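You operate a simulated robot arm through the tools that you are given. There is no shell and no other tool. Be economical: measure what you need, move in short steps, check, and stop when the job is done.

The job below is to be done with a simulated two-armed robot. You get a single attempt, and the scene is never put back.

Task
Take the row tray that says "X27" from the top of the order bench and put it on the top of the near stack. Take the gauge from the top of the order bench and leave it on the shelf of the order bench. Take the dish and put it on the teal pad on the shelf of the order bench. Put the punnet labelled "Salad" from the top of the press bench on the shelf of the test bench and the punnet that says "Soup" on the top of the test bench. Take the cell tray on the top of the wall table and put it away on the shelf of the sample table. Pick up the film roll from the top of the wall table with one hand, pass it to the other hand and put it on the top of the high shelf. Put the cloth from the top of the high shelf on the top of the pallet stack. Put the roll from the top of the pallet stack on the shelf of the sample table. Put the purple marker from the far end of the white table on top of the white thermometer and the white marker on the platform of the right scale. Any order will do.

It is judged by the outcome, as a careful person would: the job done as asked, and still so three seconds after it is handed in. It fails if anything else is knocked over, pushed out of place, dropped, spilled or broken. Flat cloth is picked up by pressing the open fingertips on it (5 to 10 N) and closing them slowly along it; thin cloth reads only 2 to 8 mm in the jaws.

Robot
Two 7-joint arms with two-finger parallel grippers on one trunk, on a base that drives. Base frame: it is fixed to the floor where the robot stands at the start and does not move with it; the origin is under the middle of the robot, x ahead of it, y to its left, z up; the surface under the hand at the start is at about z = 80. Readings come in cm, rad, newtons and seconds.
The left shoulder is at the start at [3, 11.9, 101], the right one opposite. With the tool pointing down near the work surface each hand reaches from about 26 to 68 cm from the robot's upright axis, wherever it stands, measured 20 degrees to its own side. Places, roughly: cell tray (24x19x3 cm) [-480, -660, 80]; cloth (15x6x3 cm) [-430, -660, 130]; dish (10x12x4 cm) [40, 200, 80]; film roll (6x7x14 cm) [-500, -670, 90]; gauge [100, -25, 75]; marker [-625, -450, 75]; pad (24x18x3 cm) [60, -80, 40]; platform of the right scale [-620, -120, 70]; punnet [-150, 200, 75]; roll (8x8x4 cm) [-600, -560, 110]; row tray [50, 0, 75]; shelf of the order bench [70, -40, 40]; shelf of the sample table [-190, -640, 40]; shelf of the test bench [30, 220, 30]; thermometer [-625, -450, 75]; top of the high shelf [-460, -670, 130]; top of the near stack [-190, -10, 70]; top of the pallet stack [-630, -550, 110]; top of the test bench [30, 220, 80]. Payload 3.43 kg a hand.
Tool frame (each hand has its own): the origin (TCP) lies between the finger pads and is the grasp point; the fingertips stand 3 cm ahead of it; z points along the fingers, y is the line along which they close. The gripper opens to 9.4 cm. The fingers are 2.8 cm wide and 1 cm thick; the gripper's body (5 by 9.6 cm) begins 5.5 cm behind the TCP.
Orientation is that of the tool frame in the base frame, as [roll, pitch, yaw] about the fixed x, y, z axes, in that order (R = Rz(yaw) Ry(pitch) Rx(roll)). With the fingers straight down and closing along the base's y, the tool's x points along the base's -x, its y along +y and its z along -z.

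Tools
- The arms move only by the tool send_rows. It takes "left_rows", "right_rows" or both (then of equal length, played together; a hand with none holds still); each is a list of rows, each a list of 7 numbers: the shift along the tool's x, y, z in units of 200 mm (1.0 is 200 mm), then the turn, a rotation vector about the tool's x, y, z in units of 120 degrees (1.0 is 120 degrees), then the closure in counts, from 0 (fully open) to 255 (shut). In form: [[tx, ty, tz, wx, wy, wz, jaw], ...]. A call has 1 to 10 rows; each row is the pose to reach, as a shift and turn from the pose commanded when the call began, along the tool's axes at that moment. A call with a number of a shift or a turn outside -1 to 1 is refused whole. Each row takes 0.2 s and may step no farther than 5 cm and 0.15 rad from the row before; otherwise, or with a gripper value out of range, the whole call is refused. Where a pose cannot be reached the arm comes as near as it can. A force on the tool above 40 N (or 10 N above the force at the start of the call, whichever is more), or a blocked arm, ends the call early, and 0.2 s more pass. The fingers move at their own pace (about 7.2 cm/s each) and stop on an object; they squeeze with about 40 N. The grip force told is the motor's: it shows also when the fingers shut on nothing. Time passes only in rows, and 0.2 s behind the last, so rows that repeat a pose let the fingers close. The reply holds the time, the measured pose of the TCP, the force on the tool along the base axes, the opening and the grip force, in the units named above and with some noise, with the torque about the TCP (base axes, N m) and any sound that the robot's microphone picked up.
- Cameras (640 x 400 px; columns grow to the right, rows downward): "scene" is now at [4.1, -1.66, 169.83]; the picture's right is [-0.25, -0.97, 0.00], its down [-0.81, 0.21, -0.54] and it looks along [0.52, -0.14, -0.84] (base axes); focal length 294 px, centre (320, 200). "left" rides on the left gripper at [7.6, -1.4, -10.2] in its tool frame; the picture's right is [0.18, 0.98, 0.00], its down [-0.75, 0.14, -0.64] and it looks along [-0.63, 0.12, 0.77] (tool axes); focal length 243 px, centre (320, 200). "right" rides on the right gripper at [7.6, 1.4, -10.3] in its tool frame; the picture's right is [-0.18, 0.98, 0.00], its down [-0.75, -0.14, -0.64] and it looks along [-0.63, -0.12, 0.77] (tool axes); focal length 243 px, centre (320, 200). There is no depth. A picture from a camera that has moved, and an enlarged one, comes with that camera's place and axes in the base frame and with its lens. The place of the scene camera against the robot may be out by one fixed shift of up to 1.2 cm in any direction.
- grab_frame(camera): a new picture of that camera. The clock stands still meanwhile.
- move_column(by): slides the trunk up (or, below 0, down) by that many cm; the arms and the scene camera ride with it, the base frame stays. It gives what a move gives, with no picture.
- steer(legs): drives the robot by 1 to 6 legs, each [ahead, turn to the left] in cm and rad, along the robot's own axes; the way and the turn of a leg run together, so that a leg with both is an arc; at most 150 cm and 3.142 rad a leg. The arms and the cameras ride along, it lands a little off, and it stops where it bumps. It gives what a move gives.
- pan_tilt(pan, tilt): turns the head with the scene camera to pan (to the left, within 2.496 rad either way) and tilt (down, from -0.506 to 1.204), counted from straight ahead of the robot. It gives what a move gives.
- close_up(camera, box): a new picture of the part [left, top, right, bottom] of that camera's present view, enlarged. The clock stands still meanwhile.
- hand_in(): hands the job in; it is judged then, once.

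Work in short steps. Places have to be worked out from the pictures, the camera data and where the tool is seen: move nearer, look again, correct. Check each grasp and each placing, and mend what went wrong. You have 556 turns and 364 pictures in all, those below and enlarged ones among them. Open the grippers and draw the arms clear of the work before you hand the job in, unless the task says otherwise; then end with one line.

The tools are called after ">>>" as a command line: name --argument value ..., lists and objects as JSON in quotes. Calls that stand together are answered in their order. send_rows: Moves the arms, as the interface text tells. Its arguments: {"type":"object","properties":{"left_rows":{"type":"array","items":{"type":"array","items":{"type":"number"}}},"right_rows":{"type":"array","items":{"type":"array","items":{"type":"number"}}}},"required":[]} The other tools are called the same way: move_column (by) slides the trunk up or down; steer (legs) drives the base; pan_tilt (pan, tilt) turns the head that bears the scene camera; grab_frame (camera) takes a picture; close_up (camera, box) takes an enlarged picture of a part of a camera's view; hand_in () hands the job in.

At the start:

```text
time_s: 0.0
left_eef_pos: [42.94, 1.91, 107.7]
left_ee_rot: [3.14, -0.001, 3.141]
left_force: [0.1, 0.9, -0.1]
left_ft_torque: [0.03, -0.01, 0.04]
left_width: 9.39
left_finger_force: 0.1
right_eef_pos: [35.17, -33.54, 101.92]
right_ee_rot: [3.142, 0.001, -3.141]
right_force: [0.5, 0.3, -0.2]
right_ft_torque: [0.0, 0.01, -0.02]
right_width: 9.38
right_finger_force: 0.3
trunk travel left (down, up): [-27.5, 13.5]
robot x, y, heading: [-0.08, -0.0, 0.002]
head pan, tilt: [-0.255, 0.998]
```

scene: 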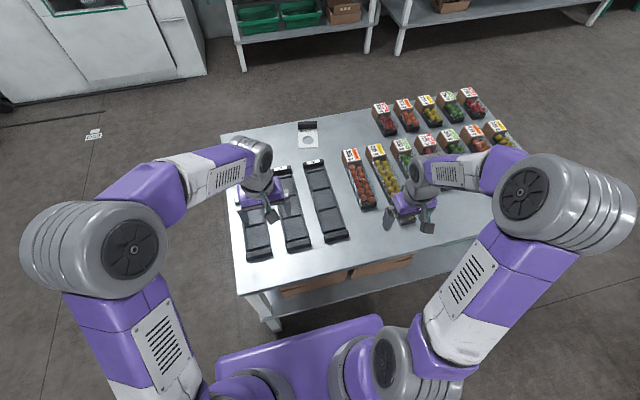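
right: 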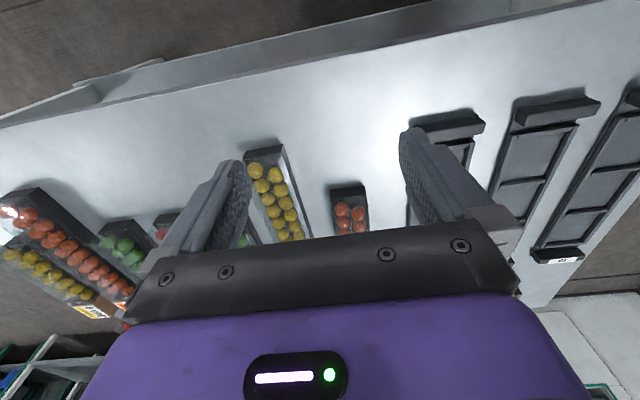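
left: 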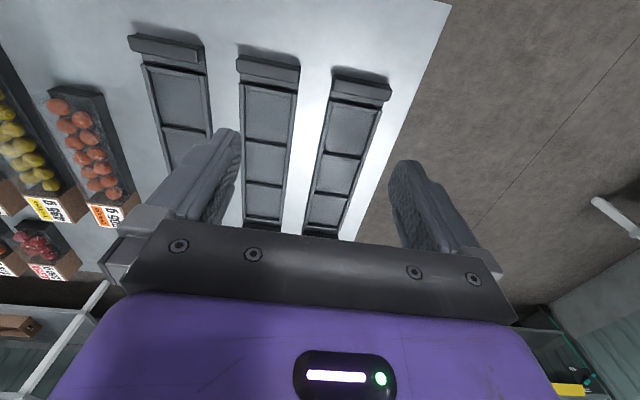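

The order bench with three row trays and the gauge at its far edge is in front of me. I'll enlarge the tray area to read the labels.

>>> close_up --camera "scene" --box '[220, 110, 380, 270]'

>>> close_up --camera "right" --box '[480, 60, 640, 300]'

```text
2.50 times, centred on (300, 190) of scene
camera zoom: at [4.1, -1.66, 169.83], right [-0.25, -0.97, 0.0], down [-0.81, 0.21, -0.54], along [0.52, -0.14, -0.84], focal length 734 px, centre (370, 225)
```

zoom: 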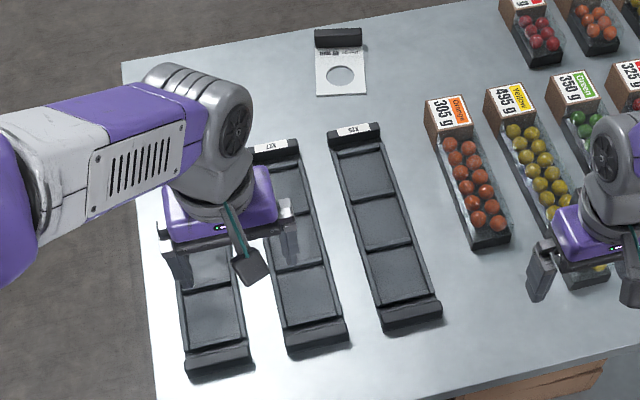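

```text
1.67 times, centred on (560, 180) of right
camera zoom: at [27.55, -32.16, 112.11], right [0.18, 0.98, 0.0], down [0.75, -0.14, 0.64], along [0.63, -0.12, -0.77], focal length 404 px, centre (-80, 233)
```

zoom: 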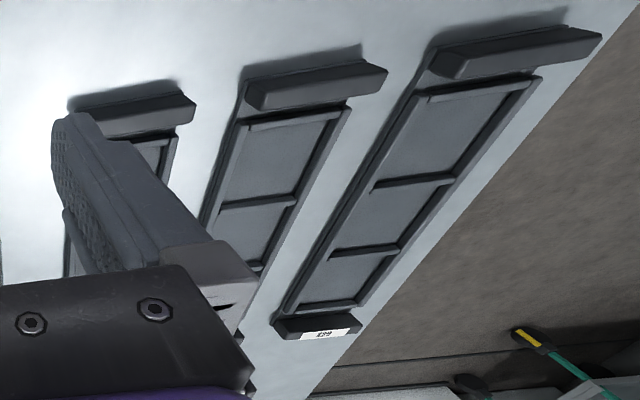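

The middle tray appears to read X27; I'll enlarge the labels to be sure.

>>> close_up --camera "scene" --box '[270, 150, 335, 190]'

>>> pan_tilt --pan 0.0 --tilt 0.5

>>> grab_frame --camera "scene"

```text
9.85 times, centred on (302, 170) of scene
camera zoom: at [4.1, -1.66, 169.83], right [-0.25, -0.97, 0.0], down [-0.81, 0.21, -0.54], along [0.52, -0.14, -0.84], focal length 2892 px, centre (492, 495)
```

zoom: 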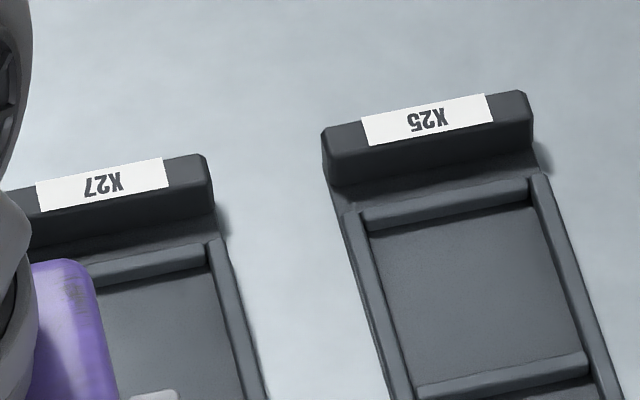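

```text
time_s: 0.9
left_eef_pos: [42.96, 1.74, 107.72]
left_ee_rot: [3.14, 0.001, -3.141]
left_force: [-0.6, 0.0, -0.1]
left_ft_torque: [0.0, 0.01, -0.01]
left_width: 9.4
left_finger_force: 0.1
right_eef_pos: [35.09, -33.58, 101.88]
right_ee_rot: [-3.141, -0.001, 3.141]
right_force: [-0.7, 0.5, 0.3]
right_ft_torque: [-0.01, 0.0, 0.01]
right_width: 9.38
right_finger_force: 0.1
trunk travel left (down, up): [-27.5, 13.5]
robot x, y, heading: [-0.16, -0.38, 0.002]
head pan, tilt: [0.0, 0.499]
```

```text
357 pictures are left
camera scene: at [6.45, 0.09, 173.92], right [0.0, -1.0, 0.0], down [-0.48, 0.0, -0.88], along [0.88, 0.0, -0.48], focal length 294 px, centre (320, 200)
```

scene: 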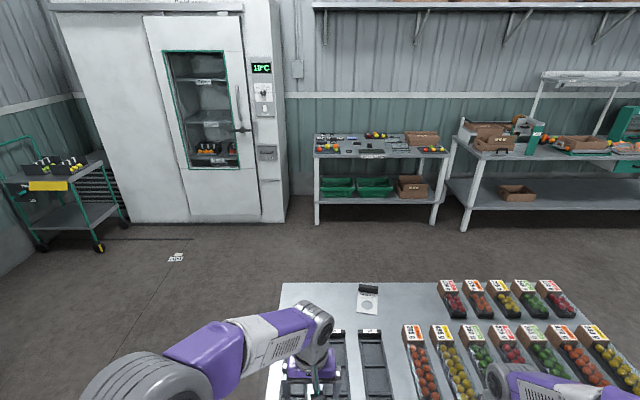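

X27 is the middle tray. I'll look around the room now to learn the layout.

>>> pan_tilt --pan 1.3 --tilt 0.3

>>> grab_frame --camera "scene"

>>> pan_tilt --pan 2.45 --tilt 0.3

>>> grab_frame --camera "scene"

>>> pan_tilt --pan -2.45 --tilt 0.3

>>> grab_frame --camera "scene"

>>> pan_tilt --pan -1.3 --tilt 0.3

>>> grab_frame --camera "scene"

```text
time_s: 2.4
left_eef_pos: [43.0, 1.85, 107.74]
left_ee_rot: [-3.141, -0.001, -3.141]
left_force: [-0.5, -0.1, 0.3]
left_ft_torque: [0.01, 0.0, -0.04]
left_width: 9.4
left_finger_force: 0.0
right_eef_pos: [35.08, -33.68, 101.99]
right_ee_rot: [3.141, 0.001, 3.14]
right_force: [1.3, -0.7, -0.3]
right_ft_torque: [-0.03, 0.03, 0.03]
right_width: 9.42
right_finger_force: 0.1
trunk travel left (down, up): [-27.5, 13.5]
robot x, y, heading: [-0.3, 0.09, -0.005]
head pan, tilt: [1.3, 0.3]
```

```text
356 pictures are left
camera scene: at [-0.15, 9.1, 175.77], right [0.96, -0.27, 0.0], down [-0.08, -0.28, -0.96], along [0.26, 0.92, -0.3], focal length 294 px, centre (320, 200)
```

scene: 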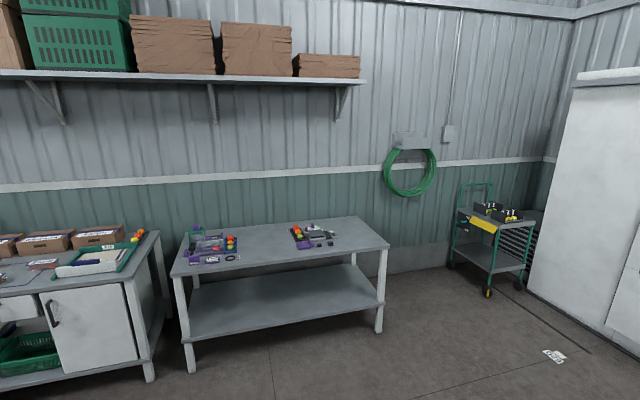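

```text
time_s: 3.8
left_eef_pos: [42.71, 1.77, 107.7]
left_ee_rot: [-3.141, 0.002, -3.141]
left_force: [-0.3, 0.0, -0.8]
left_ft_torque: [0.0, 0.02, 0.0]
left_width: 9.42
left_finger_force: 0.1
right_eef_pos: [35.09, -33.58, 101.88]
right_ee_rot: [3.141, 0.001, -3.141]
right_force: [-0.6, -0.7, 0.3]
right_ft_torque: [0.02, -0.02, 0.0]
right_width: 9.38
right_finger_force: 0.0
trunk travel left (down, up): [-27.5, 13.5]
robot x, y, heading: [-0.15, 0.27, -0.001]
head pan, tilt: [2.45, 0.3]
```

```text
355 pictures are left
camera scene: at [-9.84, 6.06, 175.77], right [0.64, 0.77, 0.0], down [0.23, -0.19, -0.96], along [-0.74, 0.61, -0.3], focal length 294 px, centre (320, 200)
```

scene: 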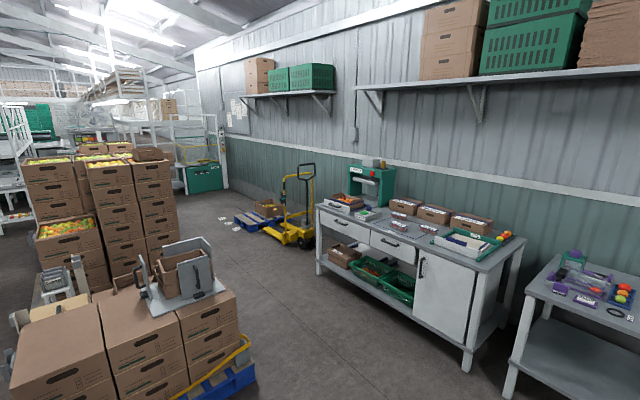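

```text
time_s: 7.6
left_eef_pos: [42.83, 1.81, 107.72]
left_ee_rot: [3.141, 0.001, 3.14]
left_force: [0.1, -0.5, -0.4]
left_ft_torque: [0.01, 0.01, -0.04]
left_width: 9.38
left_finger_force: 0.2
right_eef_pos: [35.19, -33.65, 101.97]
right_ee_rot: [3.139, 0.002, 3.141]
right_force: [-0.2, -0.6, 1.0]
right_ft_torque: [-0.01, 0.01, -0.02]
right_width: 9.39
right_finger_force: 0.1
trunk travel left (down, up): [-27.5, 13.5]
robot x, y, heading: [0.08, -0.0, 0.003]
head pan, tilt: [-2.45, 0.3]
```

```text
354 pictures are left
camera scene: at [-9.84, -5.85, 175.77], right [-0.64, 0.77, 0.0], down [0.23, 0.19, -0.96], along [-0.74, -0.61, -0.3], focal length 294 px, centre (320, 200)
```

scene: 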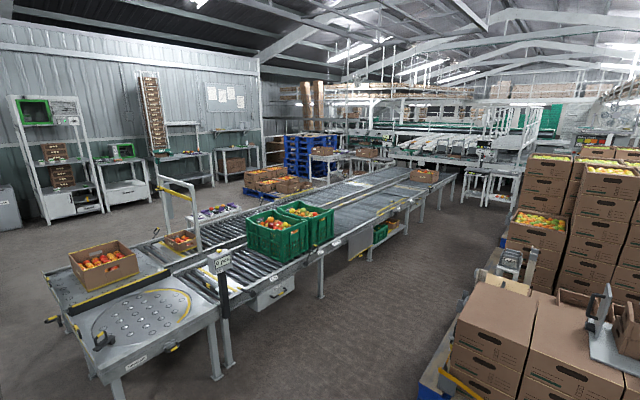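

```text
time_s: 9.0
left_eef_pos: [42.88, 1.77, 107.66]
left_ee_rot: [-3.141, 0.0, -3.141]
left_force: [-0.2, -0.5, -0.3]
left_ft_torque: [0.02, 0.0, 0.02]
left_width: 9.39
left_finger_force: 0.2
right_eef_pos: [35.08, -33.67, 102.0]
right_ee_rot: [3.141, 0.001, 3.14]
right_force: [0.4, 0.2, 0.7]
right_ft_torque: [0.0, 0.03, -0.01]
right_width: 9.41
right_finger_force: 0.0
trunk travel left (down, up): [-27.5, 13.5]
robot x, y, heading: [-0.15, -0.34, 0.004]
head pan, tilt: [-1.3, 0.3]
```

```text
353 pictures are left
camera scene: at [-0.16, -8.9, 175.77], right [-0.96, -0.27, 0.0], down [-0.08, 0.28, -0.96], along [0.25, -0.92, -0.3], focal length 294 px, centre (320, 200)
```

scene: 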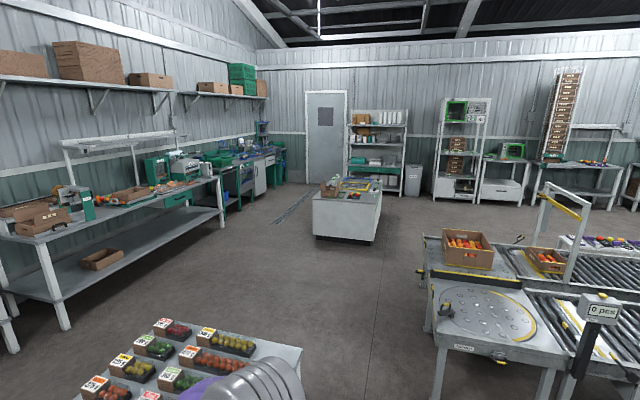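

The layout is clear. First I clear the left arm off the trays and bring the right hand toward the X27 tray (around x 46–79, y ≈ -5).

>>> send_rows --left_rows '[[0, 0.2, 0, 0, 0, 0, 0], [0, 0.4, 0, 0, 0, 0, 0], [0, 0.6, 0, 0, 0, 0, 0], [0, 0.8, 0, 0, 0, 0, 0], [0, 1, 0, 0, 0, 0, 0], [0, 1, 0, 0, 0, 0, 0]]' --right_rows '[[-0.15, 0.19, 0, 0, 0, 0, 0], [-0.3, 0.38, 0, 0, 0, 0, 0], [-0.45, 0.57, 0, 0, 0, 0, 0], [-0.6, 0.76, 0, 0, 0, 0, 0], [-0.75, 0.95, 0, 0, 0, 0, 0], [-0.8, 1, 0, 0, 0, 0, 0]]'

>>> pan_tilt --pan -0.1 --tilt 0.9

>>> grab_frame --camera "scene"

>>> grab_frame --camera "right"

```text
time_s: 10.4
left_eef_pos: [42.86, 21.55, 107.86]
left_ee_rot: [-3.141, -0.001, -3.141]
left_force: [-0.3, 0.1, -0.3]
left_ft_torque: [0.0, -0.01, -0.01]
left_width: 9.38
left_finger_force: 0.0
right_eef_pos: [51.2, -13.65, 101.84]
right_ee_rot: [3.141, 0.001, 3.139]
right_force: [-0.2, -0.4, -0.2]
right_ft_torque: [-0.01, -0.03, 0.01]
right_width: 9.4
right_finger_force: 0.2
trunk travel left (down, up): [-27.5, 13.5]
robot x, y, heading: [-0.32, -0.3, 0.002]
head pan, tilt: [-1.3, 0.3]
```

```text
time_s: 11.8
left_eef_pos: [42.91, 21.73, 107.85]
left_ee_rot: [3.141, 0.0, -3.141]
left_force: [-0.4, -0.6, -0.1]
left_ft_torque: [0.0, -0.01, -0.01]
left_width: 9.4
left_finger_force: 0.0
right_eef_pos: [51.11, -13.68, 101.97]
right_ee_rot: [3.14, 0.001, -3.141]
right_force: [-0.3, 0.0, 0.6]
right_ft_torque: [0.01, 0.01, 0.01]
right_width: 9.4
right_finger_force: 0.0
trunk travel left (down, up): [-27.5, 13.5]
robot x, y, heading: [0.2, 0.25, 0.004]
head pan, tilt: [-0.099, 0.901]
```

```text
352 pictures are left
camera scene: at [4.86, -0.66, 170.54], right [-0.1, -0.99, 0.0], down [-0.78, 0.08, -0.62], along [0.62, -0.06, -0.78], focal length 294 px, centre (320, 200)
```

scene: 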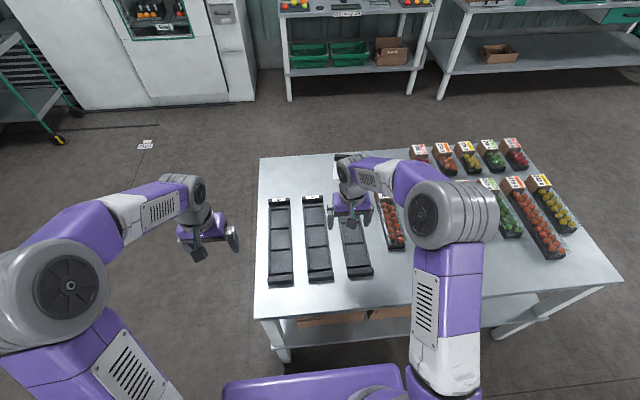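

```text
351 pictures are left
camera right: at [43.58, -12.22, 112.08], right [0.18, 0.98, 0.0], down [0.75, -0.14, 0.64], along [0.63, -0.12, -0.77], focal length 243 px, centre (320, 200)
```

right: 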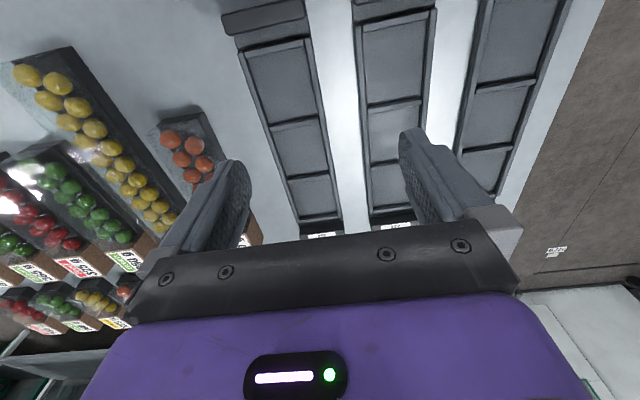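

Middle tray is now clear in view; enlarge to measure its edges.

>>> close_up --camera "scene" --box '[255, 180, 385, 290]'

```text
3.64 times, centred on (320, 235) of scene
camera zoom: at [4.86, -0.66, 170.54], right [-0.1, -0.99, 0.0], down [-0.78, 0.08, -0.62], along [0.62, -0.06, -0.78], focal length 1068 px, centre (320, 73)
```

zoom: 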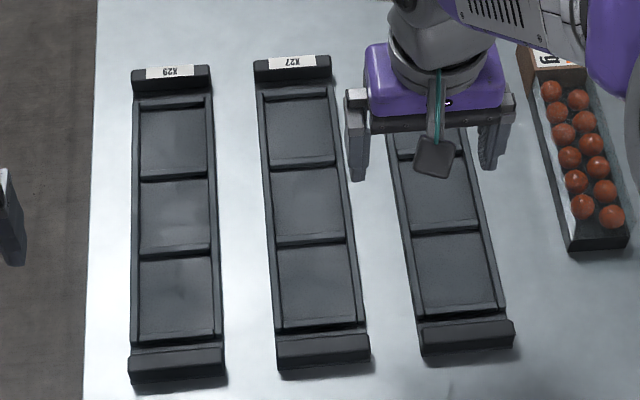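

Calibration against the fingertip is good to a few mm. Tray centre is at about (62, -4.7). I move over it and down to z≈87.

>>> send_rows --right_rows '[[-0.14, 0.11, 0, 0, 0, 0, 0], [-0.27, 0.225, 0.1, 0, 0, 0, 0], [-0.41, 0.34, 0.25, 0, 0, 0, 0], [-0.545, 0.45, 0.4, 0, 0, 0, 0], [-0.545, 0.45, 0.6, 0, 0, 0, 0], [-0.545, 0.45, 0.75, 0, 0, 0, 0], [-0.545, 0.45, 0.75, 0, 0, 0, 0]]'

>>> grab_frame --camera "right"

>>> close_up --camera "scene" --box '[255, 160, 385, 290]'

```text
time_s: 13.4
left_eef_pos: [43.0, 21.76, 107.85]
left_ee_rot: [-3.141, 0.0, -3.14]
left_force: [-0.6, 0.1, -0.4]
left_ft_torque: [0.03, 0.03, -0.03]
left_width: 9.43
left_finger_force: 0.1
right_eef_pos: [61.95, -4.73, 86.87]
right_ee_rot: [-3.141, -0.001, 3.141]
right_force: [-0.9, -0.4, 0.7]
right_ft_torque: [0.02, 0.01, -0.01]
right_width: 9.41
right_finger_force: 0.1
trunk travel left (down, up): [-27.5, 13.5]
robot x, y, heading: [-0.21, 0.31, -0.0]
head pan, tilt: [-0.099, 0.901]
```

```text
349 pictures are left
camera right: at [54.4, -3.29, 97.1], right [0.18, 0.98, 0.0], down [0.75, -0.14, 0.64], along [0.63, -0.12, -0.77], focal length 243 px, centre (320, 200)
```

right: 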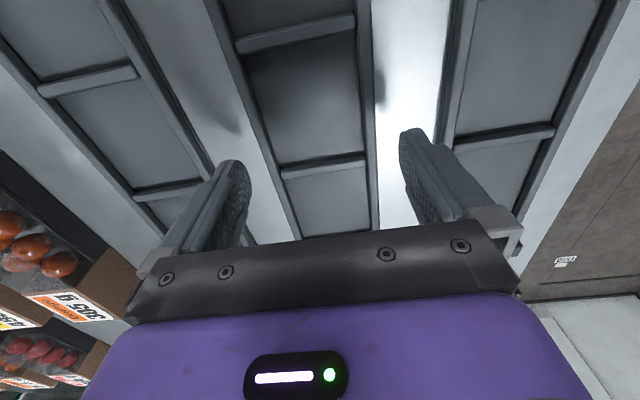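

```text
3.08 times, centred on (320, 225) of scene
camera zoom: at [4.82, -0.67, 170.55], right [-0.1, -1.0, 0.0], down [-0.78, 0.08, -0.62], along [0.62, -0.06, -0.78], focal length 904 px, centre (320, 123)
```

zoom: 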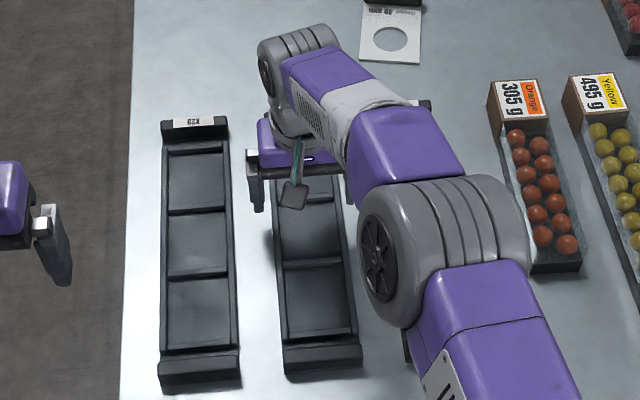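

Width consistency puts the tray rim at z≈82 with the table near 80, centred at y≈-4.7. I descend in small steps watching the force.

>>> send_rows --right_rows '[[0.02, 0, 0.05, 0, 0, 0, 0], [0.02, 0, 0.1, 0, 0, 0, 0], [0.02, 0, 0.14, 0, 0, 0, 0]]'

>>> grab_frame --camera "right"

```text
time_s: 14.2
left_eef_pos: [42.93, 21.83, 107.84]
left_ee_rot: [3.141, 0.0, -3.141]
left_force: [-0.4, 0.2, -0.2]
left_ft_torque: [0.01, 0.0, -0.02]
left_width: 9.4
left_finger_force: 0.0
right_eef_pos: [61.43, -4.76, 84.07]
right_ee_rot: [3.141, 0.001, -3.14]
right_force: [-0.7, -0.6, -0.4]
right_ft_torque: [0.02, 0.01, 0.0]
right_width: 9.41
right_finger_force: 0.1
trunk travel left (down, up): [-27.5, 13.5]
robot x, y, heading: [-0.04, -0.16, 0.002]
head pan, tilt: [-0.099, 0.901]
```

```text
347 pictures are left
camera right: at [54.02, -3.24, 94.22], right [0.18, 0.98, 0.0], down [0.75, -0.14, 0.64], along [0.63, -0.12, -0.77], focal length 243 px, centre (320, 200)
```

right: 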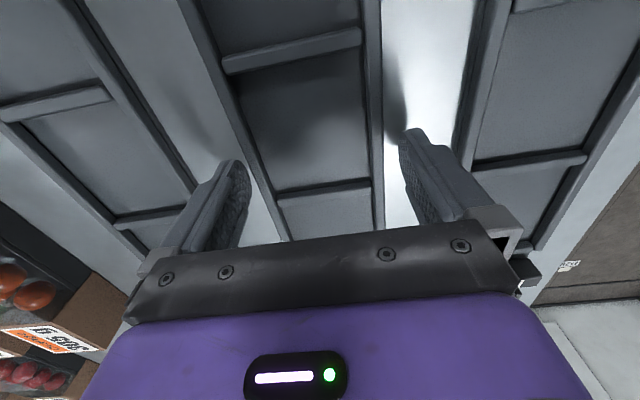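

Both fingers clear the tray rim. Continue descending in small steps.

>>> send_rows --right_rows '[[0, -0.01, 0.03, 0, 0, 0, 0], [0, -0.01, 0.055, 0, 0, 0, 0]]'

```text
time_s: 14.8
left_eef_pos: [42.87, 21.69, 107.92]
left_ee_rot: [3.141, -0.001, -3.141]
left_force: [-0.7, -0.3, 0.9]
left_ft_torque: [0.01, -0.01, -0.01]
left_width: 9.41
left_finger_force: 0.1
right_eef_pos: [61.68, -4.91, 83.05]
right_ee_rot: [3.141, 0.0, 3.141]
right_force: [-0.6, 0.5, 1.1]
right_ft_torque: [0.0, 0.02, 0.07]
right_width: 9.39
right_finger_force: 0.1
trunk travel left (down, up): [-27.5, 13.5]
robot x, y, heading: [0.2, -0.16, -0.001]
head pan, tilt: [-0.099, 0.901]
```

>>> send_rows --right_rows '[[0, 0, 0.025, 0, 0, 0, 0], [0, 0, 0.05, 0, 0, 0, 0]]'

```text
time_s: 15.4
left_eef_pos: [42.68, 21.79, 107.9]
left_ee_rot: [3.141, 0.002, -3.14]
left_force: [0.1, 0.1, -0.1]
left_ft_torque: [-0.01, -0.01, 0.03]
left_width: 9.38
left_finger_force: 0.0
right_eef_pos: [61.68, -4.78, 83.02]
right_ee_rot: [3.141, 0.003, -3.139]
right_force: [-18.2, -3.9, 20.3]
right_ft_torque: [0.04, 0.88, 0.25]
right_width: 9.39
right_finger_force: 0.0
trunk travel left (down, up): [-27.5, 13.5]
robot x, y, heading: [0.11, 0.49, -0.004]
head pan, tilt: [-0.099, 0.901]
stopped in row 2 (right hand): the force on the tool passed its limit at 45 N (the readings are from after the stop); the commanded pose is now the measured one
```

Contact at TCP z 83.0 = table at z≈80. I raise 4 mm and close on the tray.

>>> send_rows --right_rows '[[0, 0, -0.02, 0, 0, 0, 0], [0, 0, -0.02, 0, 0, 0, 60], [0, 0, -0.02, 0, 0, 0, 120], [0, 0, -0.02, 0, 0, 0, 200], [0, 0, -0.02, 0, 0, 0, 255], [0, 0, -0.02, 0, 0, 0, 255]]'

>>> grab_frame --camera "right"

```text
time_s: 16.8
left_eef_pos: [42.89, 21.79, 107.73]
left_ee_rot: [3.141, -0.001, 3.141]
left_force: [0.0, -1.3, 0.0]
left_ft_torque: [0.03, -0.04, 0.01]
left_width: 9.41
left_finger_force: 0.1
right_eef_pos: [61.83, -4.83, 83.01]
right_ee_rot: [3.141, 0.008, -3.141]
right_force: [-0.4, -0.3, 1.0]
right_ft_torque: [-0.02, -0.02, 0.0]
right_width: 8.34
right_finger_force: 40.2
trunk travel left (down, up): [-27.5, 13.5]
robot x, y, heading: [-0.3, -0.06, 0.001]
head pan, tilt: [-0.099, 0.901]
```

```text
346 pictures are left
camera right: at [54.22, -3.36, 93.24], right [0.18, 0.98, 0.0], down [0.75, -0.14, 0.65], along [0.64, -0.12, -0.76], focal length 243 px, centre (320, 200)
```

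right: 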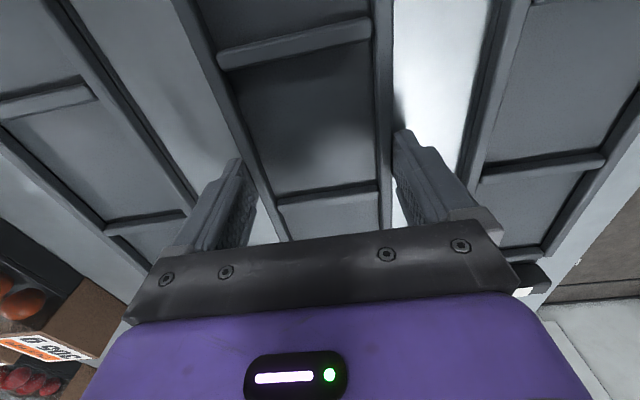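

Gripped at 8.3 cm with 40 N. Lifting slowly.

>>> send_rows --right_rows '[[0, 0, -0.05, 0, 0, 0, 255], [0, 0, -0.15, 0, 0, 0, 255], [0, 0, -0.3, 0, 0, 0, 255], [0, 0, -0.5, 0, 0, 0, 255], [0, 0, -0.7, 0, 0, 0, 255], [0, 0, -0.85, 0, 0, 0, 255], [0, 0, -0.85, 0, 0, 0, 255]]'

>>> grab_frame --camera "scene"

```text
time_s: 18.4
left_eef_pos: [42.95, 21.66, 107.83]
left_ee_rot: [-3.141, 0.0, -3.14]
left_force: [-1.0, -0.1, -0.9]
left_ft_torque: [0.0, 0.04, -0.06]
left_width: 9.4
left_finger_force: 0.1
right_eef_pos: [61.86, -5.01, 100.16]
right_ee_rot: [3.139, 0.006, 3.14]
right_force: [0.3, 0.2, -1.3]
right_ft_torque: [-0.01, -0.02, 0.03]
right_width: 8.38
right_finger_force: 39.9
trunk travel left (down, up): [-27.5, 13.5]
robot x, y, heading: [-0.25, -0.21, 0.001]
head pan, tilt: [-0.099, 0.901]
```

```text
345 pictures are left
camera scene: at [4.89, -0.66, 170.54], right [-0.1, -0.99, 0.0], down [-0.78, 0.08, -0.62], along [0.62, -0.06, -0.78], focal length 294 px, centre (320, 200)
```

scene: 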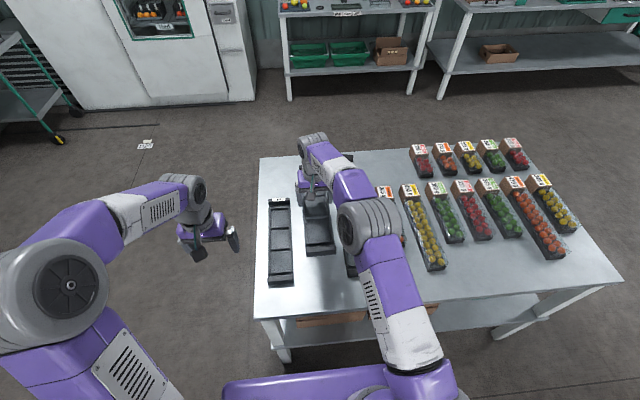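

The tray is in the hand and light. I draw it in, back off the bench 45 cm, then turn round toward the near stack.

>>> send_rows --right_rows '[[0.15, 0, -0.1, 0, 0, 0, 255], [0.35, 0, -0.1, 0, 0, 0, 255], [0.55, -0.05, -0.1, 0, 0, 0, 255], [0.7, -0.1, -0.1, 0, 0, 0, 255], [0.7, -0.1, -0.1, 0, 0, 0, 255]]'

>>> steer --legs '[[-45, 0], [0, 3.13]]'

>>> pan_tilt --pan 0 --tilt 0.6

>>> grab_frame --camera "scene"

```text
time_s: 19.6
left_eef_pos: [42.92, 21.79, 107.73]
left_ee_rot: [-3.141, 0.0, -3.141]
left_force: [-0.2, -0.8, -0.8]
left_ft_torque: [0.03, 0.0, 0.0]
left_width: 9.38
left_finger_force: 0.0
right_eef_pos: [47.62, -6.83, 102.04]
right_ee_rot: [-3.14, 0.006, 3.14]
right_force: [0.4, -0.4, -1.9]
right_ft_torque: [0.01, -0.03, -0.01]
right_width: 8.35
right_finger_force: 40.0
trunk travel left (down, up): [-27.5, 13.5]
robot x, y, heading: [-0.05, 0.12, 0.002]
head pan, tilt: [-0.099, 0.901]
```

```text
time_s: 29.7
left_eef_pos: [-88.21, -21.83, 107.76]
left_ee_rot: [3.141, -0.001, -0.001]
left_force: [-0.3, -0.1, -0.3]
left_ft_torque: [-0.02, -0.05, 0.02]
left_width: 9.41
left_finger_force: 0.1
right_eef_pos: [-92.96, 6.72, 101.91]
right_ee_rot: [3.141, 0.006, 0.001]
right_force: [-0.6, -0.1, -0.9]
right_ft_torque: [-0.03, 0.04, -0.02]
right_width: 8.36
right_finger_force: 39.7
trunk travel left (down, up): [-27.5, 13.5]
robot x, y, heading: [-45.33, -0.32, -3.138]
head pan, tilt: [-0.099, 0.901]
```

```text
time_s: 30.5
left_eef_pos: [-88.26, -21.77, 107.74]
left_ee_rot: [-3.141, 0.0, 0.0]
left_force: [-0.2, 1.1, -0.4]
left_ft_torque: [0.02, 0.0, 0.02]
left_width: 9.43
left_finger_force: 0.1
right_eef_pos: [-93.09, 6.86, 102.03]
right_ee_rot: [-3.14, 0.008, 0.001]
right_force: [0.2, 0.1, -2.0]
right_ft_torque: [-0.02, 0.03, 0.01]
right_width: 8.36
right_finger_force: 39.7
trunk travel left (down, up): [-27.5, 13.5]
robot x, y, heading: [-45.14, -0.28, -3.142]
head pan, tilt: [0.0, 0.6]
```

```text
344 pictures are left
camera scene: at [-50.86, 0.17, 173.01], right [0.0, 1.0, 0.0], down [0.57, 0.0, -0.82], along [-0.82, 0.0, -0.57], focal length 294 px, centre (320, 200)
```

scene: 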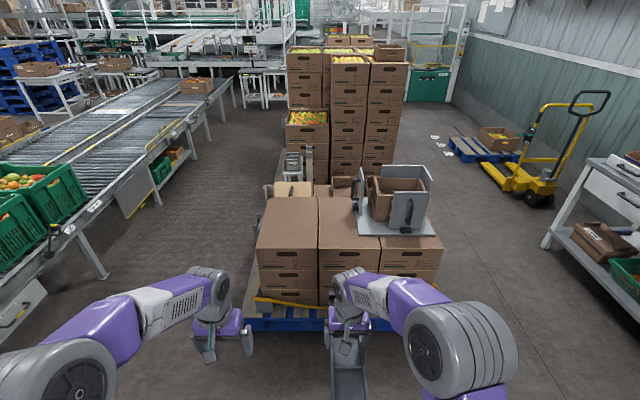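

The near stack's front row of boxes has its top roughly x -156…-199, and the left box (y -31…0) is free. I drive to about (-118, -14) facing it.

>>> steer --legs '[[0, 0.186], [74, 0], [0, -0.186]]'

>>> grab_frame --camera "scene"

```text
time_s: 35.9
left_eef_pos: [-160.83, -35.48, 107.86]
left_ee_rot: [3.141, 0.0, 0.002]
left_force: [0.2, -0.2, -1.0]
left_ft_torque: [-0.01, 0.01, -0.01]
left_width: 9.39
left_finger_force: 0.1
right_eef_pos: [-165.71, -7.03, 102.1]
right_ee_rot: [-3.14, 0.007, 0.003]
right_force: [-0.3, -0.4, -0.6]
right_ft_torque: [-0.05, 0.04, -0.02]
right_width: 8.35
right_finger_force: 40.1
trunk travel left (down, up): [-27.5, 13.5]
robot x, y, heading: [-118.11, -13.99, -3.144]
head pan, tilt: [0.0, 0.6]
```

```text
343 pictures are left
camera scene: at [-123.5, -13.64, 173.02], right [0.0, 1.0, 0.0], down [0.56, 0.0, -0.83], along [-0.83, 0.0, -0.56], focal length 294 px, centre (320, 200)
```

scene: 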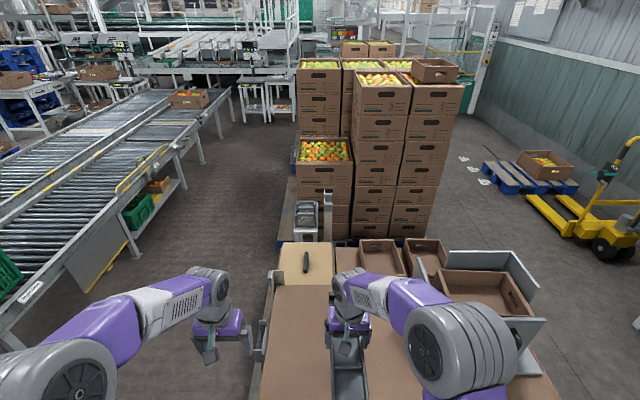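

Arrived. Tilt down to see the box top.

>>> pan_tilt --pan 0 --tilt 1.0

>>> grab_frame --camera "scene"

>>> grab_frame --camera "left"

```text
time_s: 36.8
left_eef_pos: [-160.95, -35.69, 107.75]
left_ee_rot: [3.141, 0.0, 0.002]
left_force: [1.0, -0.5, 0.6]
left_ft_torque: [0.02, 0.01, 0.01]
left_width: 9.42
left_finger_force: 0.1
right_eef_pos: [-165.63, -7.03, 102.01]
right_ee_rot: [3.141, 0.006, 0.001]
right_force: [0.0, 0.0, -1.4]
right_ft_torque: [0.01, 0.0, -0.02]
right_width: 8.37
right_finger_force: 39.8
trunk travel left (down, up): [-27.5, 13.5]
robot x, y, heading: [-117.73, -14.12, -3.138]
head pan, tilt: [0.0, 1.0]
```

```text
342 pictures are left
camera scene: at [-121.64, -13.69, 169.82], right [0.0, 1.0, 0.0], down [0.84, 0.0, -0.54], along [-0.54, 0.0, -0.84], focal length 294 px, centre (320, 200)
```

scene: 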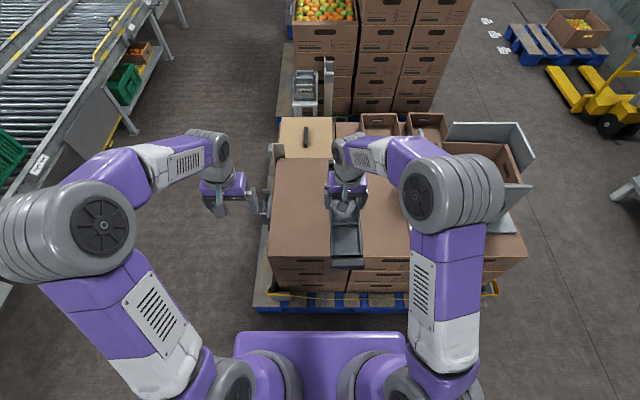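

```text
341 pictures are left
camera left: at [-153.34, -34.31, 118.07], right [0.19, -0.98, 0.0], down [-0.75, -0.14, 0.64], along [-0.63, -0.12, -0.77], focal length 243 px, centre (320, 200)
```

left: 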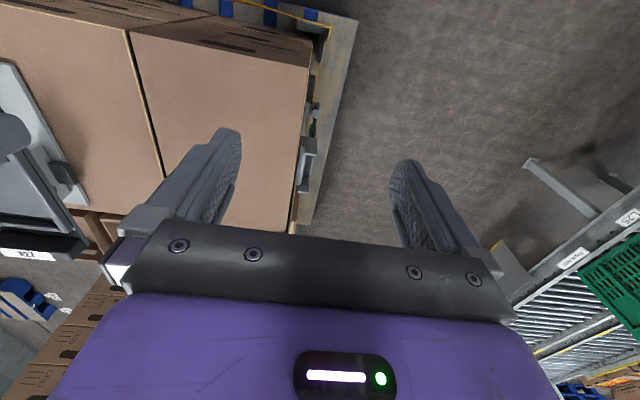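

Left box top spans about x -161…-208, y -32…-5. I move the tray over (-180,-14) and lower the trunk.

>>> send_rows --right_rows '[[-0.18, 0.1, 0, 0, 0, 0, 255], [-0.36, 0.2, 0, 0, 0, 0, 255], [-0.54, 0.3, 0, 0, 0, 0, 255], [-0.72, 0.35, 0, 0, 0, 0, 255], [-0.72, 0.35, 0, 0, 0, 0, 255]]'

>>> move_column --by -18

>>> grab_frame --camera "scene"

>>> grab_frame --camera "left"

```text
time_s: 38.0
left_eef_pos: [-160.83, -35.57, 107.78]
left_ee_rot: [3.14, 0.0, 0.002]
left_force: [0.2, 0.5, 0.8]
left_ft_torque: [0.02, 0.03, 0.0]
left_width: 9.41
left_finger_force: 0.1
right_eef_pos: [-179.94, -14.16, 102.13]
right_ee_rot: [-3.141, 0.003, 0.003]
right_force: [0.4, 0.8, -1.0]
right_ft_torque: [-0.04, 0.03, -0.01]
right_width: 8.36
right_finger_force: 40.2
trunk travel left (down, up): [-27.5, 13.5]
robot x, y, heading: [-118.15, -13.96, -3.142]
head pan, tilt: [0.0, 1.0]
```

```text
time_s: 40.0
left_eef_pos: [-160.87, -35.66, 89.83]
left_ee_rot: [3.141, 0.001, 0.001]
left_force: [0.7, -0.1, 0.4]
left_ft_torque: [-0.01, 0.0, -0.01]
left_width: 9.4
left_finger_force: 0.0
right_eef_pos: [-180.06, -14.22, 84.27]
right_ee_rot: [3.141, 0.006, 0.004]
right_force: [-0.7, 0.8, -2.2]
right_ft_torque: [0.0, 0.03, -0.03]
right_width: 8.36
right_finger_force: 39.8
trunk travel left (down, up): [-9.5, 31.5]
robot x, y, heading: [-117.88, -13.75, -3.136]
head pan, tilt: [0.0, 1.0]
```

```text
340 pictures are left
camera scene: at [-121.62, -13.69, 151.83], right [0.0, 1.0, 0.0], down [0.84, 0.0, -0.54], along [-0.54, 0.0, -0.84], focal length 294 px, centre (320, 200)
```

scene: 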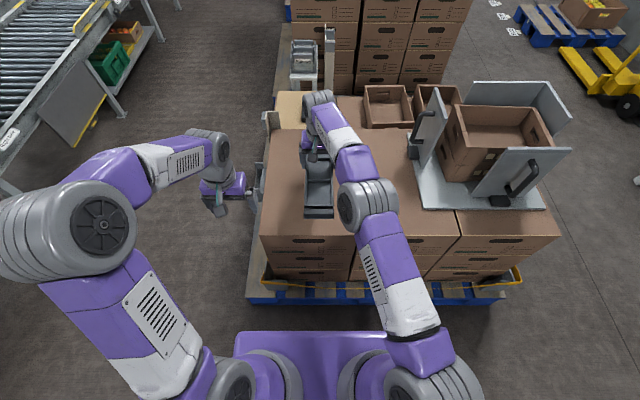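

```text
339 pictures are left
camera left: at [-153.34, -34.3, 100.09], right [0.19, -0.98, 0.0], down [-0.75, -0.14, 0.64], along [-0.63, -0.12, -0.77], focal length 243 px, centre (320, 200)
```

left: 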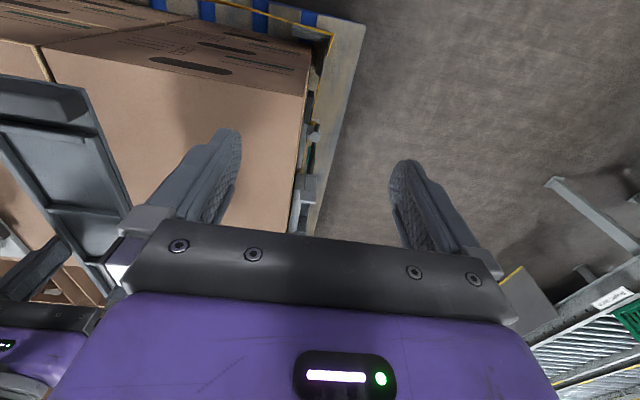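

Box top height resolves to z≈70, and the tray lies inside its edges. Lowering the tray.

>>> send_rows --right_rows '[[-0.03, 0, 0.15, 0, 0, 0, 255], [-0.03, 0, 0.3, 0, 0, 0, 255], [-0.03, 0, 0.42, 0, 0, 0, 255], [-0.03, 0, 0.5, 0, 0, 0, 255], [-0.03, 0, 0.52, 0, 0, 0, 255]]'

>>> send_rows --right_rows '[[0, 0, 0.015, 0, 0, 0, 255], [0, 0, 0.03, 0, 0, 0, 255]]'

```text
time_s: 41.2
left_eef_pos: [-160.8, -35.72, 89.8]
left_ee_rot: [-3.141, -0.002, 0.003]
left_force: [-0.3, -0.1, -0.7]
left_ft_torque: [0.0, -0.01, 0.0]
left_width: 9.39
left_finger_force: 0.1
right_eef_pos: [-180.8, -14.26, 73.87]
right_ee_rot: [-3.141, 0.007, 0.004]
right_force: [0.7, 0.4, -0.9]
right_ft_torque: [0.01, 0.05, -0.02]
right_width: 8.36
right_finger_force: 40.2
trunk travel left (down, up): [-9.5, 31.5]
robot x, y, heading: [-117.87, -14.05, -3.139]
head pan, tilt: [0.0, 1.0]
```

```text
time_s: 41.8
left_eef_pos: [-160.77, -35.57, 89.77]
left_ee_rot: [3.141, 0.003, 0.003]
left_force: [-0.1, 0.3, -0.5]
left_ft_torque: [0.01, 0.02, -0.01]
left_width: 9.37
left_finger_force: 0.0
right_eef_pos: [-180.88, -14.11, 73.13]
right_ee_rot: [3.14, 0.008, 0.004]
right_force: [0.2, 0.4, -1.5]
right_ft_torque: [-0.04, 0.03, 0.0]
right_width: 8.37
right_finger_force: 40.1
trunk travel left (down, up): [-9.5, 31.5]
robot x, y, heading: [-117.8, -13.98, -3.141]
head pan, tilt: [0.0, 1.0]
```

No contact yet at 73.1; lower another few mm.

>>> send_rows --right_rows '[[0, 0, 0.015, 0, 0, 0, 255], [0, 0, 0.03, 0, 0, 0, 255]]'

```text
time_s: 42.4
left_eef_pos: [-160.99, -35.68, 89.76]
left_ee_rot: [3.141, -0.002, 0.002]
left_force: [0.4, -0.3, -0.3]
left_ft_torque: [0.03, -0.01, -0.01]
left_width: 9.41
left_finger_force: 0.0
right_eef_pos: [-180.73, -14.21, 72.55]
right_ee_rot: [3.141, 0.007, 0.005]
right_force: [-0.1, -0.8, -1.7]
right_ft_torque: [0.04, 0.05, -0.01]
right_width: 8.38
right_finger_force: 40.0
trunk travel left (down, up): [-9.5, 31.5]
robot x, y, heading: [-118.14, -14.06, -3.139]
head pan, tilt: [0.0, 1.0]
```

>>> send_rows --right_rows '[[0, 0, 0.015, 0, 0, 0, 255], [0, 0, 0.03, 0, 0, 0, 255], [0, 0, 0.045, 0, 0, 0, 255]]'

```text
time_s: 43.2
left_eef_pos: [-160.8, -35.7, 89.89]
left_ee_rot: [-3.14, -0.001, 0.001]
left_force: [0.1, 0.4, -0.3]
left_ft_torque: [-0.01, -0.01, 0.0]
left_width: 9.4
left_finger_force: 0.1
right_eef_pos: [-180.63, -14.13, 71.62]
right_ee_rot: [-3.141, 0.006, 0.004]
right_force: [-1.2, 0.2, -1.3]
right_ft_torque: [-0.02, -0.01, -0.02]
right_width: 8.35
right_finger_force: 40.3
trunk travel left (down, up): [-9.5, 31.5]
robot x, y, heading: [-118.03, -13.82, -3.136]
head pan, tilt: [0.0, 1.0]
```

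No contact at 71.6; continue in small steps.

>>> send_rows --right_rows '[[0, 0, 0.015, 0, 0, 0, 255], [0, 0, 0.03, 0, 0, 0, 255], [0, 0, 0.045, 0, 0, 0, 255]]'

>>> grab_frame --camera "right"

```text
time_s: 44.0
left_eef_pos: [-160.92, -35.57, 89.82]
left_ee_rot: [-3.14, -0.002, 0.002]
left_force: [-0.2, -0.8, -0.4]
left_ft_torque: [-0.03, 0.02, 0.01]
left_width: 9.43
left_finger_force: 0.1
right_eef_pos: [-180.59, -14.27, 70.79]
right_ee_rot: [-3.141, 0.006, 0.004]
right_force: [0.7, -0.3, -1.4]
right_ft_torque: [-0.02, 0.01, 0.02]
right_width: 8.35
right_finger_force: 40.1
trunk travel left (down, up): [-9.5, 31.5]
robot x, y, heading: [-117.92, -13.94, -3.139]
head pan, tilt: [0.0, 1.0]
```

```text
338 pictures are left
camera right: at [-172.92, -15.54, 80.93], right [-0.18, -0.98, 0.0], down [-0.75, 0.14, 0.65], along [-0.64, 0.12, -0.76], focal length 243 px, centre (320, 200)
```

right: 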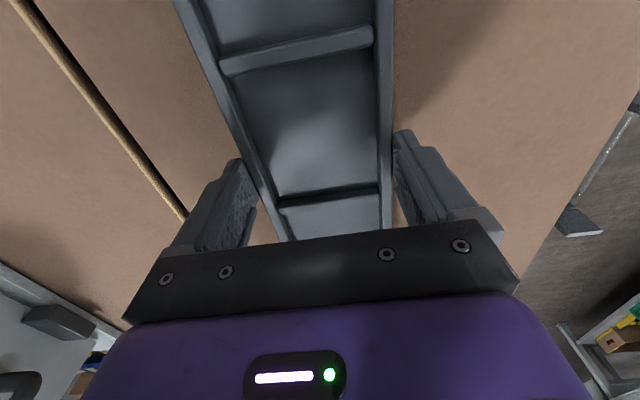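

Still a few cm of air. Continue down with 4 mm rows, limited distance.

>>> send_rows --right_rows '[[0, 0, 0.02, 0, 0, 0, 255], [0, 0, 0.04, 0, 0, 0, 255], [0, 0, 0.06, 0, 0, 0, 255], [0, 0, 0.08, 0, 0, 0, 255]]'

```text
time_s: 45.0
left_eef_pos: [-160.97, -35.66, 89.88]
left_ee_rot: [-3.141, -0.001, 0.002]
left_force: [-0.1, -1.0, -0.2]
left_ft_torque: [-0.01, -0.01, 0.04]
left_width: 9.41
left_finger_force: 0.1
right_eef_pos: [-180.37, -14.06, 69.19]
right_ee_rot: [3.14, 0.007, 0.003]
right_force: [0.3, 0.4, -2.1]
right_ft_torque: [0.01, 0.02, -0.05]
right_width: 8.36
right_finger_force: 39.7
right hand out of reach, approached as far as the arm can: row 3, 4
trunk travel left (down, up): [-9.5, 31.5]
robot x, y, heading: [-117.91, -14.09, -3.139]
head pan, tilt: [0.0, 1.0]
```

Arm reach limit; use the trunk to lower further, 1 cm at a time.

>>> move_column --by -1

>>> grab_frame --camera "right"

```text
time_s: 45.6
left_eef_pos: [-160.7, -35.73, 88.92]
left_ee_rot: [-3.141, 0.002, 0.002]
left_force: [-0.5, -0.3, 0.8]
left_ft_torque: [0.02, 0.01, 0.02]
left_width: 9.42
left_finger_force: 0.0
right_eef_pos: [-180.48, -14.02, 68.52]
right_ee_rot: [-3.141, 0.01, 0.001]
right_force: [3.5, 1.0, 18.1]
right_ft_torque: [0.45, -1.04, -0.01]
right_width: 8.38
right_finger_force: 39.5
trunk travel left (down, up): [-8.5, 32.5]
robot x, y, heading: [-118.0, -13.93, -3.138]
head pan, tilt: [0.0, 1.0]
```

```text
337 pictures are left
camera right: at [-172.69, -15.47, 78.63], right [-0.18, -0.98, 0.0], down [-0.75, 0.14, 0.65], along [-0.64, 0.12, -0.76], focal length 243 px, centre (320, 200)
```

right: 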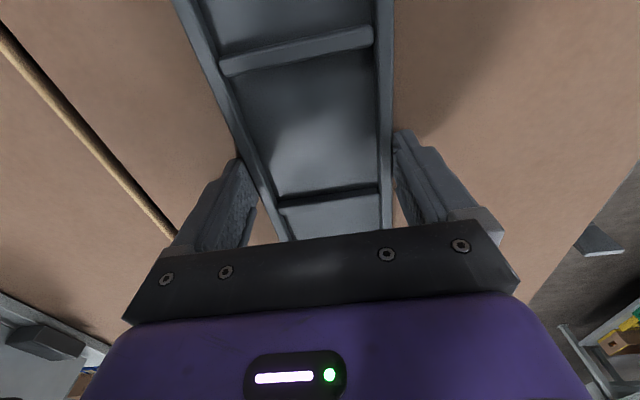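

Contact (18 N) at TCP z 68.5. Opening and retreating upward.

>>> send_rows --right_rows '[[0, 0, 0, 0, 0, 0, 200], [0, 0, 0, 0, 0, 0, 100], [0, 0, 0, 0, 0, 0, 0], [0, 0, 0, 0, 0, 0, 0], [0, 0, -0.05, 0, 0, 0, 0], [0, 0, -0.2, 0, 0, 0, 0], [0, 0, -0.4, 0, 0, 0, 0], [0, 0, -0.6, 0, 0, 0, 0], [0.2, 0, -0.8, 0, 0, 0, 0], [0.4, -0.1, -0.9, 0, 0, 0, 0]]'

>>> grab_frame --camera "scene"

```text
refused: row 9 steps farther than a row can; nothing moved
```

```text
336 pictures are left
camera scene: at [-121.4, -13.67, 150.84], right [0.0, 1.0, 0.0], down [0.84, 0.0, -0.54], along [-0.54, 0.0, -0.84], focal length 294 px, centre (320, 200)
```

scene: 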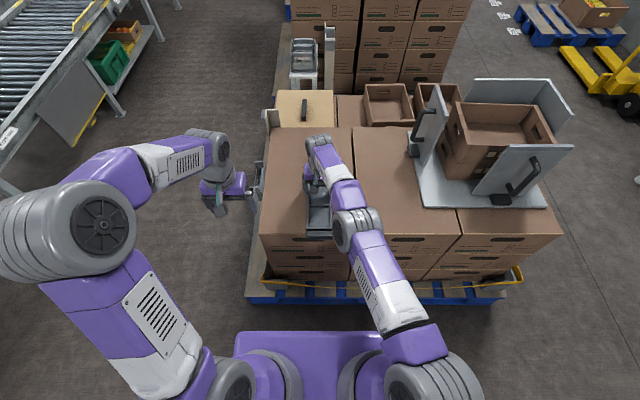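

The tray's near end is about flush with the box's front edge; I want it further in. Lift 1.5 cm, drive ahead 5 cm.

>>> send_rows --right_rows '[[0, 0, -0.04, 0, 0, 0, 255], [0, 0, -0.08, 0, 0, 0, 255], [0, 0, -0.08, 0, 0, 0, 255]]'

>>> steer --legs '[[5, 0]]'

>>> grab_frame --camera "scene"

```text
time_s: 46.4
left_eef_pos: [-160.74, -35.63, 88.95]
left_ee_rot: [-3.141, 0.001, 0.003]
left_force: [0.0, -0.7, 0.6]
left_ft_torque: [-0.02, 0.02, 0.01]
left_width: 9.43
left_finger_force: 0.1
right_eef_pos: [-180.46, -14.15, 69.68]
right_ee_rot: [-3.142, 0.006, 0.004]
right_force: [0.3, -0.1, -1.2]
right_ft_torque: [0.0, 0.02, -0.01]
right_width: 8.35
right_finger_force: 40.4
trunk travel left (down, up): [-8.5, 32.5]
robot x, y, heading: [-118.01, -13.72, -3.138]
head pan, tilt: [0.0, 1.0]
```

```text
time_s: 47.3
left_eef_pos: [-165.86, -35.68, 88.74]
left_ee_rot: [-3.141, -0.002, 0.002]
left_force: [-0.6, -0.9, -1.0]
left_ft_torque: [0.01, 0.01, -0.02]
left_width: 9.39
left_finger_force: 0.1
right_eef_pos: [-185.58, -14.19, 69.67]
right_ee_rot: [-3.141, 0.005, 0.005]
right_force: [-0.3, 0.5, -2.1]
right_ft_torque: [0.01, 0.01, -0.01]
right_width: 8.37
right_finger_force: 40.3
trunk travel left (down, up): [-8.5, 32.5]
robot x, y, heading: [-123.23, -13.47, -3.142]
head pan, tilt: [0.0, 1.0]
```

```text
335 pictures are left
camera scene: at [-126.72, -13.7, 150.81], right [0.0, 1.0, 0.0], down [0.84, 0.0, -0.54], along [-0.54, 0.0, -0.84], focal length 294 px, centre (320, 200)
```

scene: 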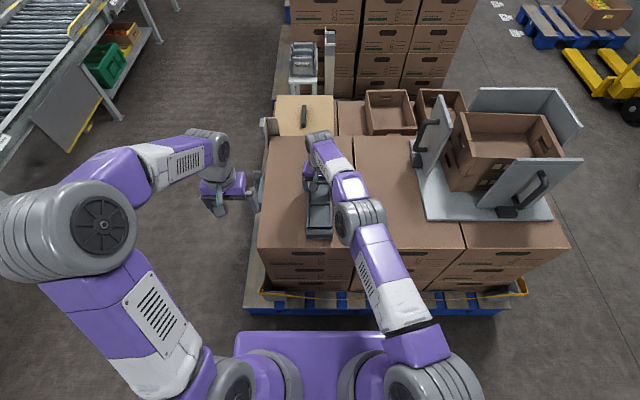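

Tray end is now clearly inside the edge. Lower 1 cm and release.

>>> send_rows --right_rows '[[0, 0, 0.025, 0, 0, 0, 255], [0, 0, 0.05, 0, 0, 0, 255]]'

```text
time_s: 47.9
left_eef_pos: [-165.82, -35.71, 88.93]
left_ee_rot: [-3.14, -0.001, 0.003]
left_force: [-0.5, 0.5, 0.8]
left_ft_torque: [0.02, 0.04, 0.02]
left_width: 9.41
left_finger_force: 0.1
right_eef_pos: [-185.36, -14.08, 68.78]
right_ee_rot: [-3.141, 0.007, 0.002]
right_force: [-0.3, 0.5, -1.5]
right_ft_torque: [0.01, 0.06, 0.0]
right_width: 8.33
right_finger_force: 40.2
trunk travel left (down, up): [-8.5, 32.5]
robot x, y, heading: [-122.99, -13.58, -3.139]
head pan, tilt: [0.0, 1.0]
```

>>> send_rows --right_rows '[[0, 0, 0.015, 0, 0, 0, 255], [0, 0, 0.025, 0, 0, 0, 255]]'

```text
time_s: 48.5
left_eef_pos: [-165.79, -35.66, 88.89]
left_ee_rot: [-3.142, 0.0, 0.001]
left_force: [-0.2, 0.3, -0.2]
left_ft_torque: [-0.01, -0.02, -0.02]
left_width: 9.38
left_finger_force: 0.0
right_eef_pos: [-185.46, -13.99, 68.48]
right_ee_rot: [-3.139, 0.01, 0.003]
right_force: [0.8, -1.1, 9.8]
right_ft_torque: [0.53, -0.13, 0.0]
right_width: 8.35
right_finger_force: 40.1
trunk travel left (down, up): [-8.5, 32.5]
robot x, y, heading: [-122.7, -13.85, -3.141]
head pan, tilt: [0.0, 1.0]
```

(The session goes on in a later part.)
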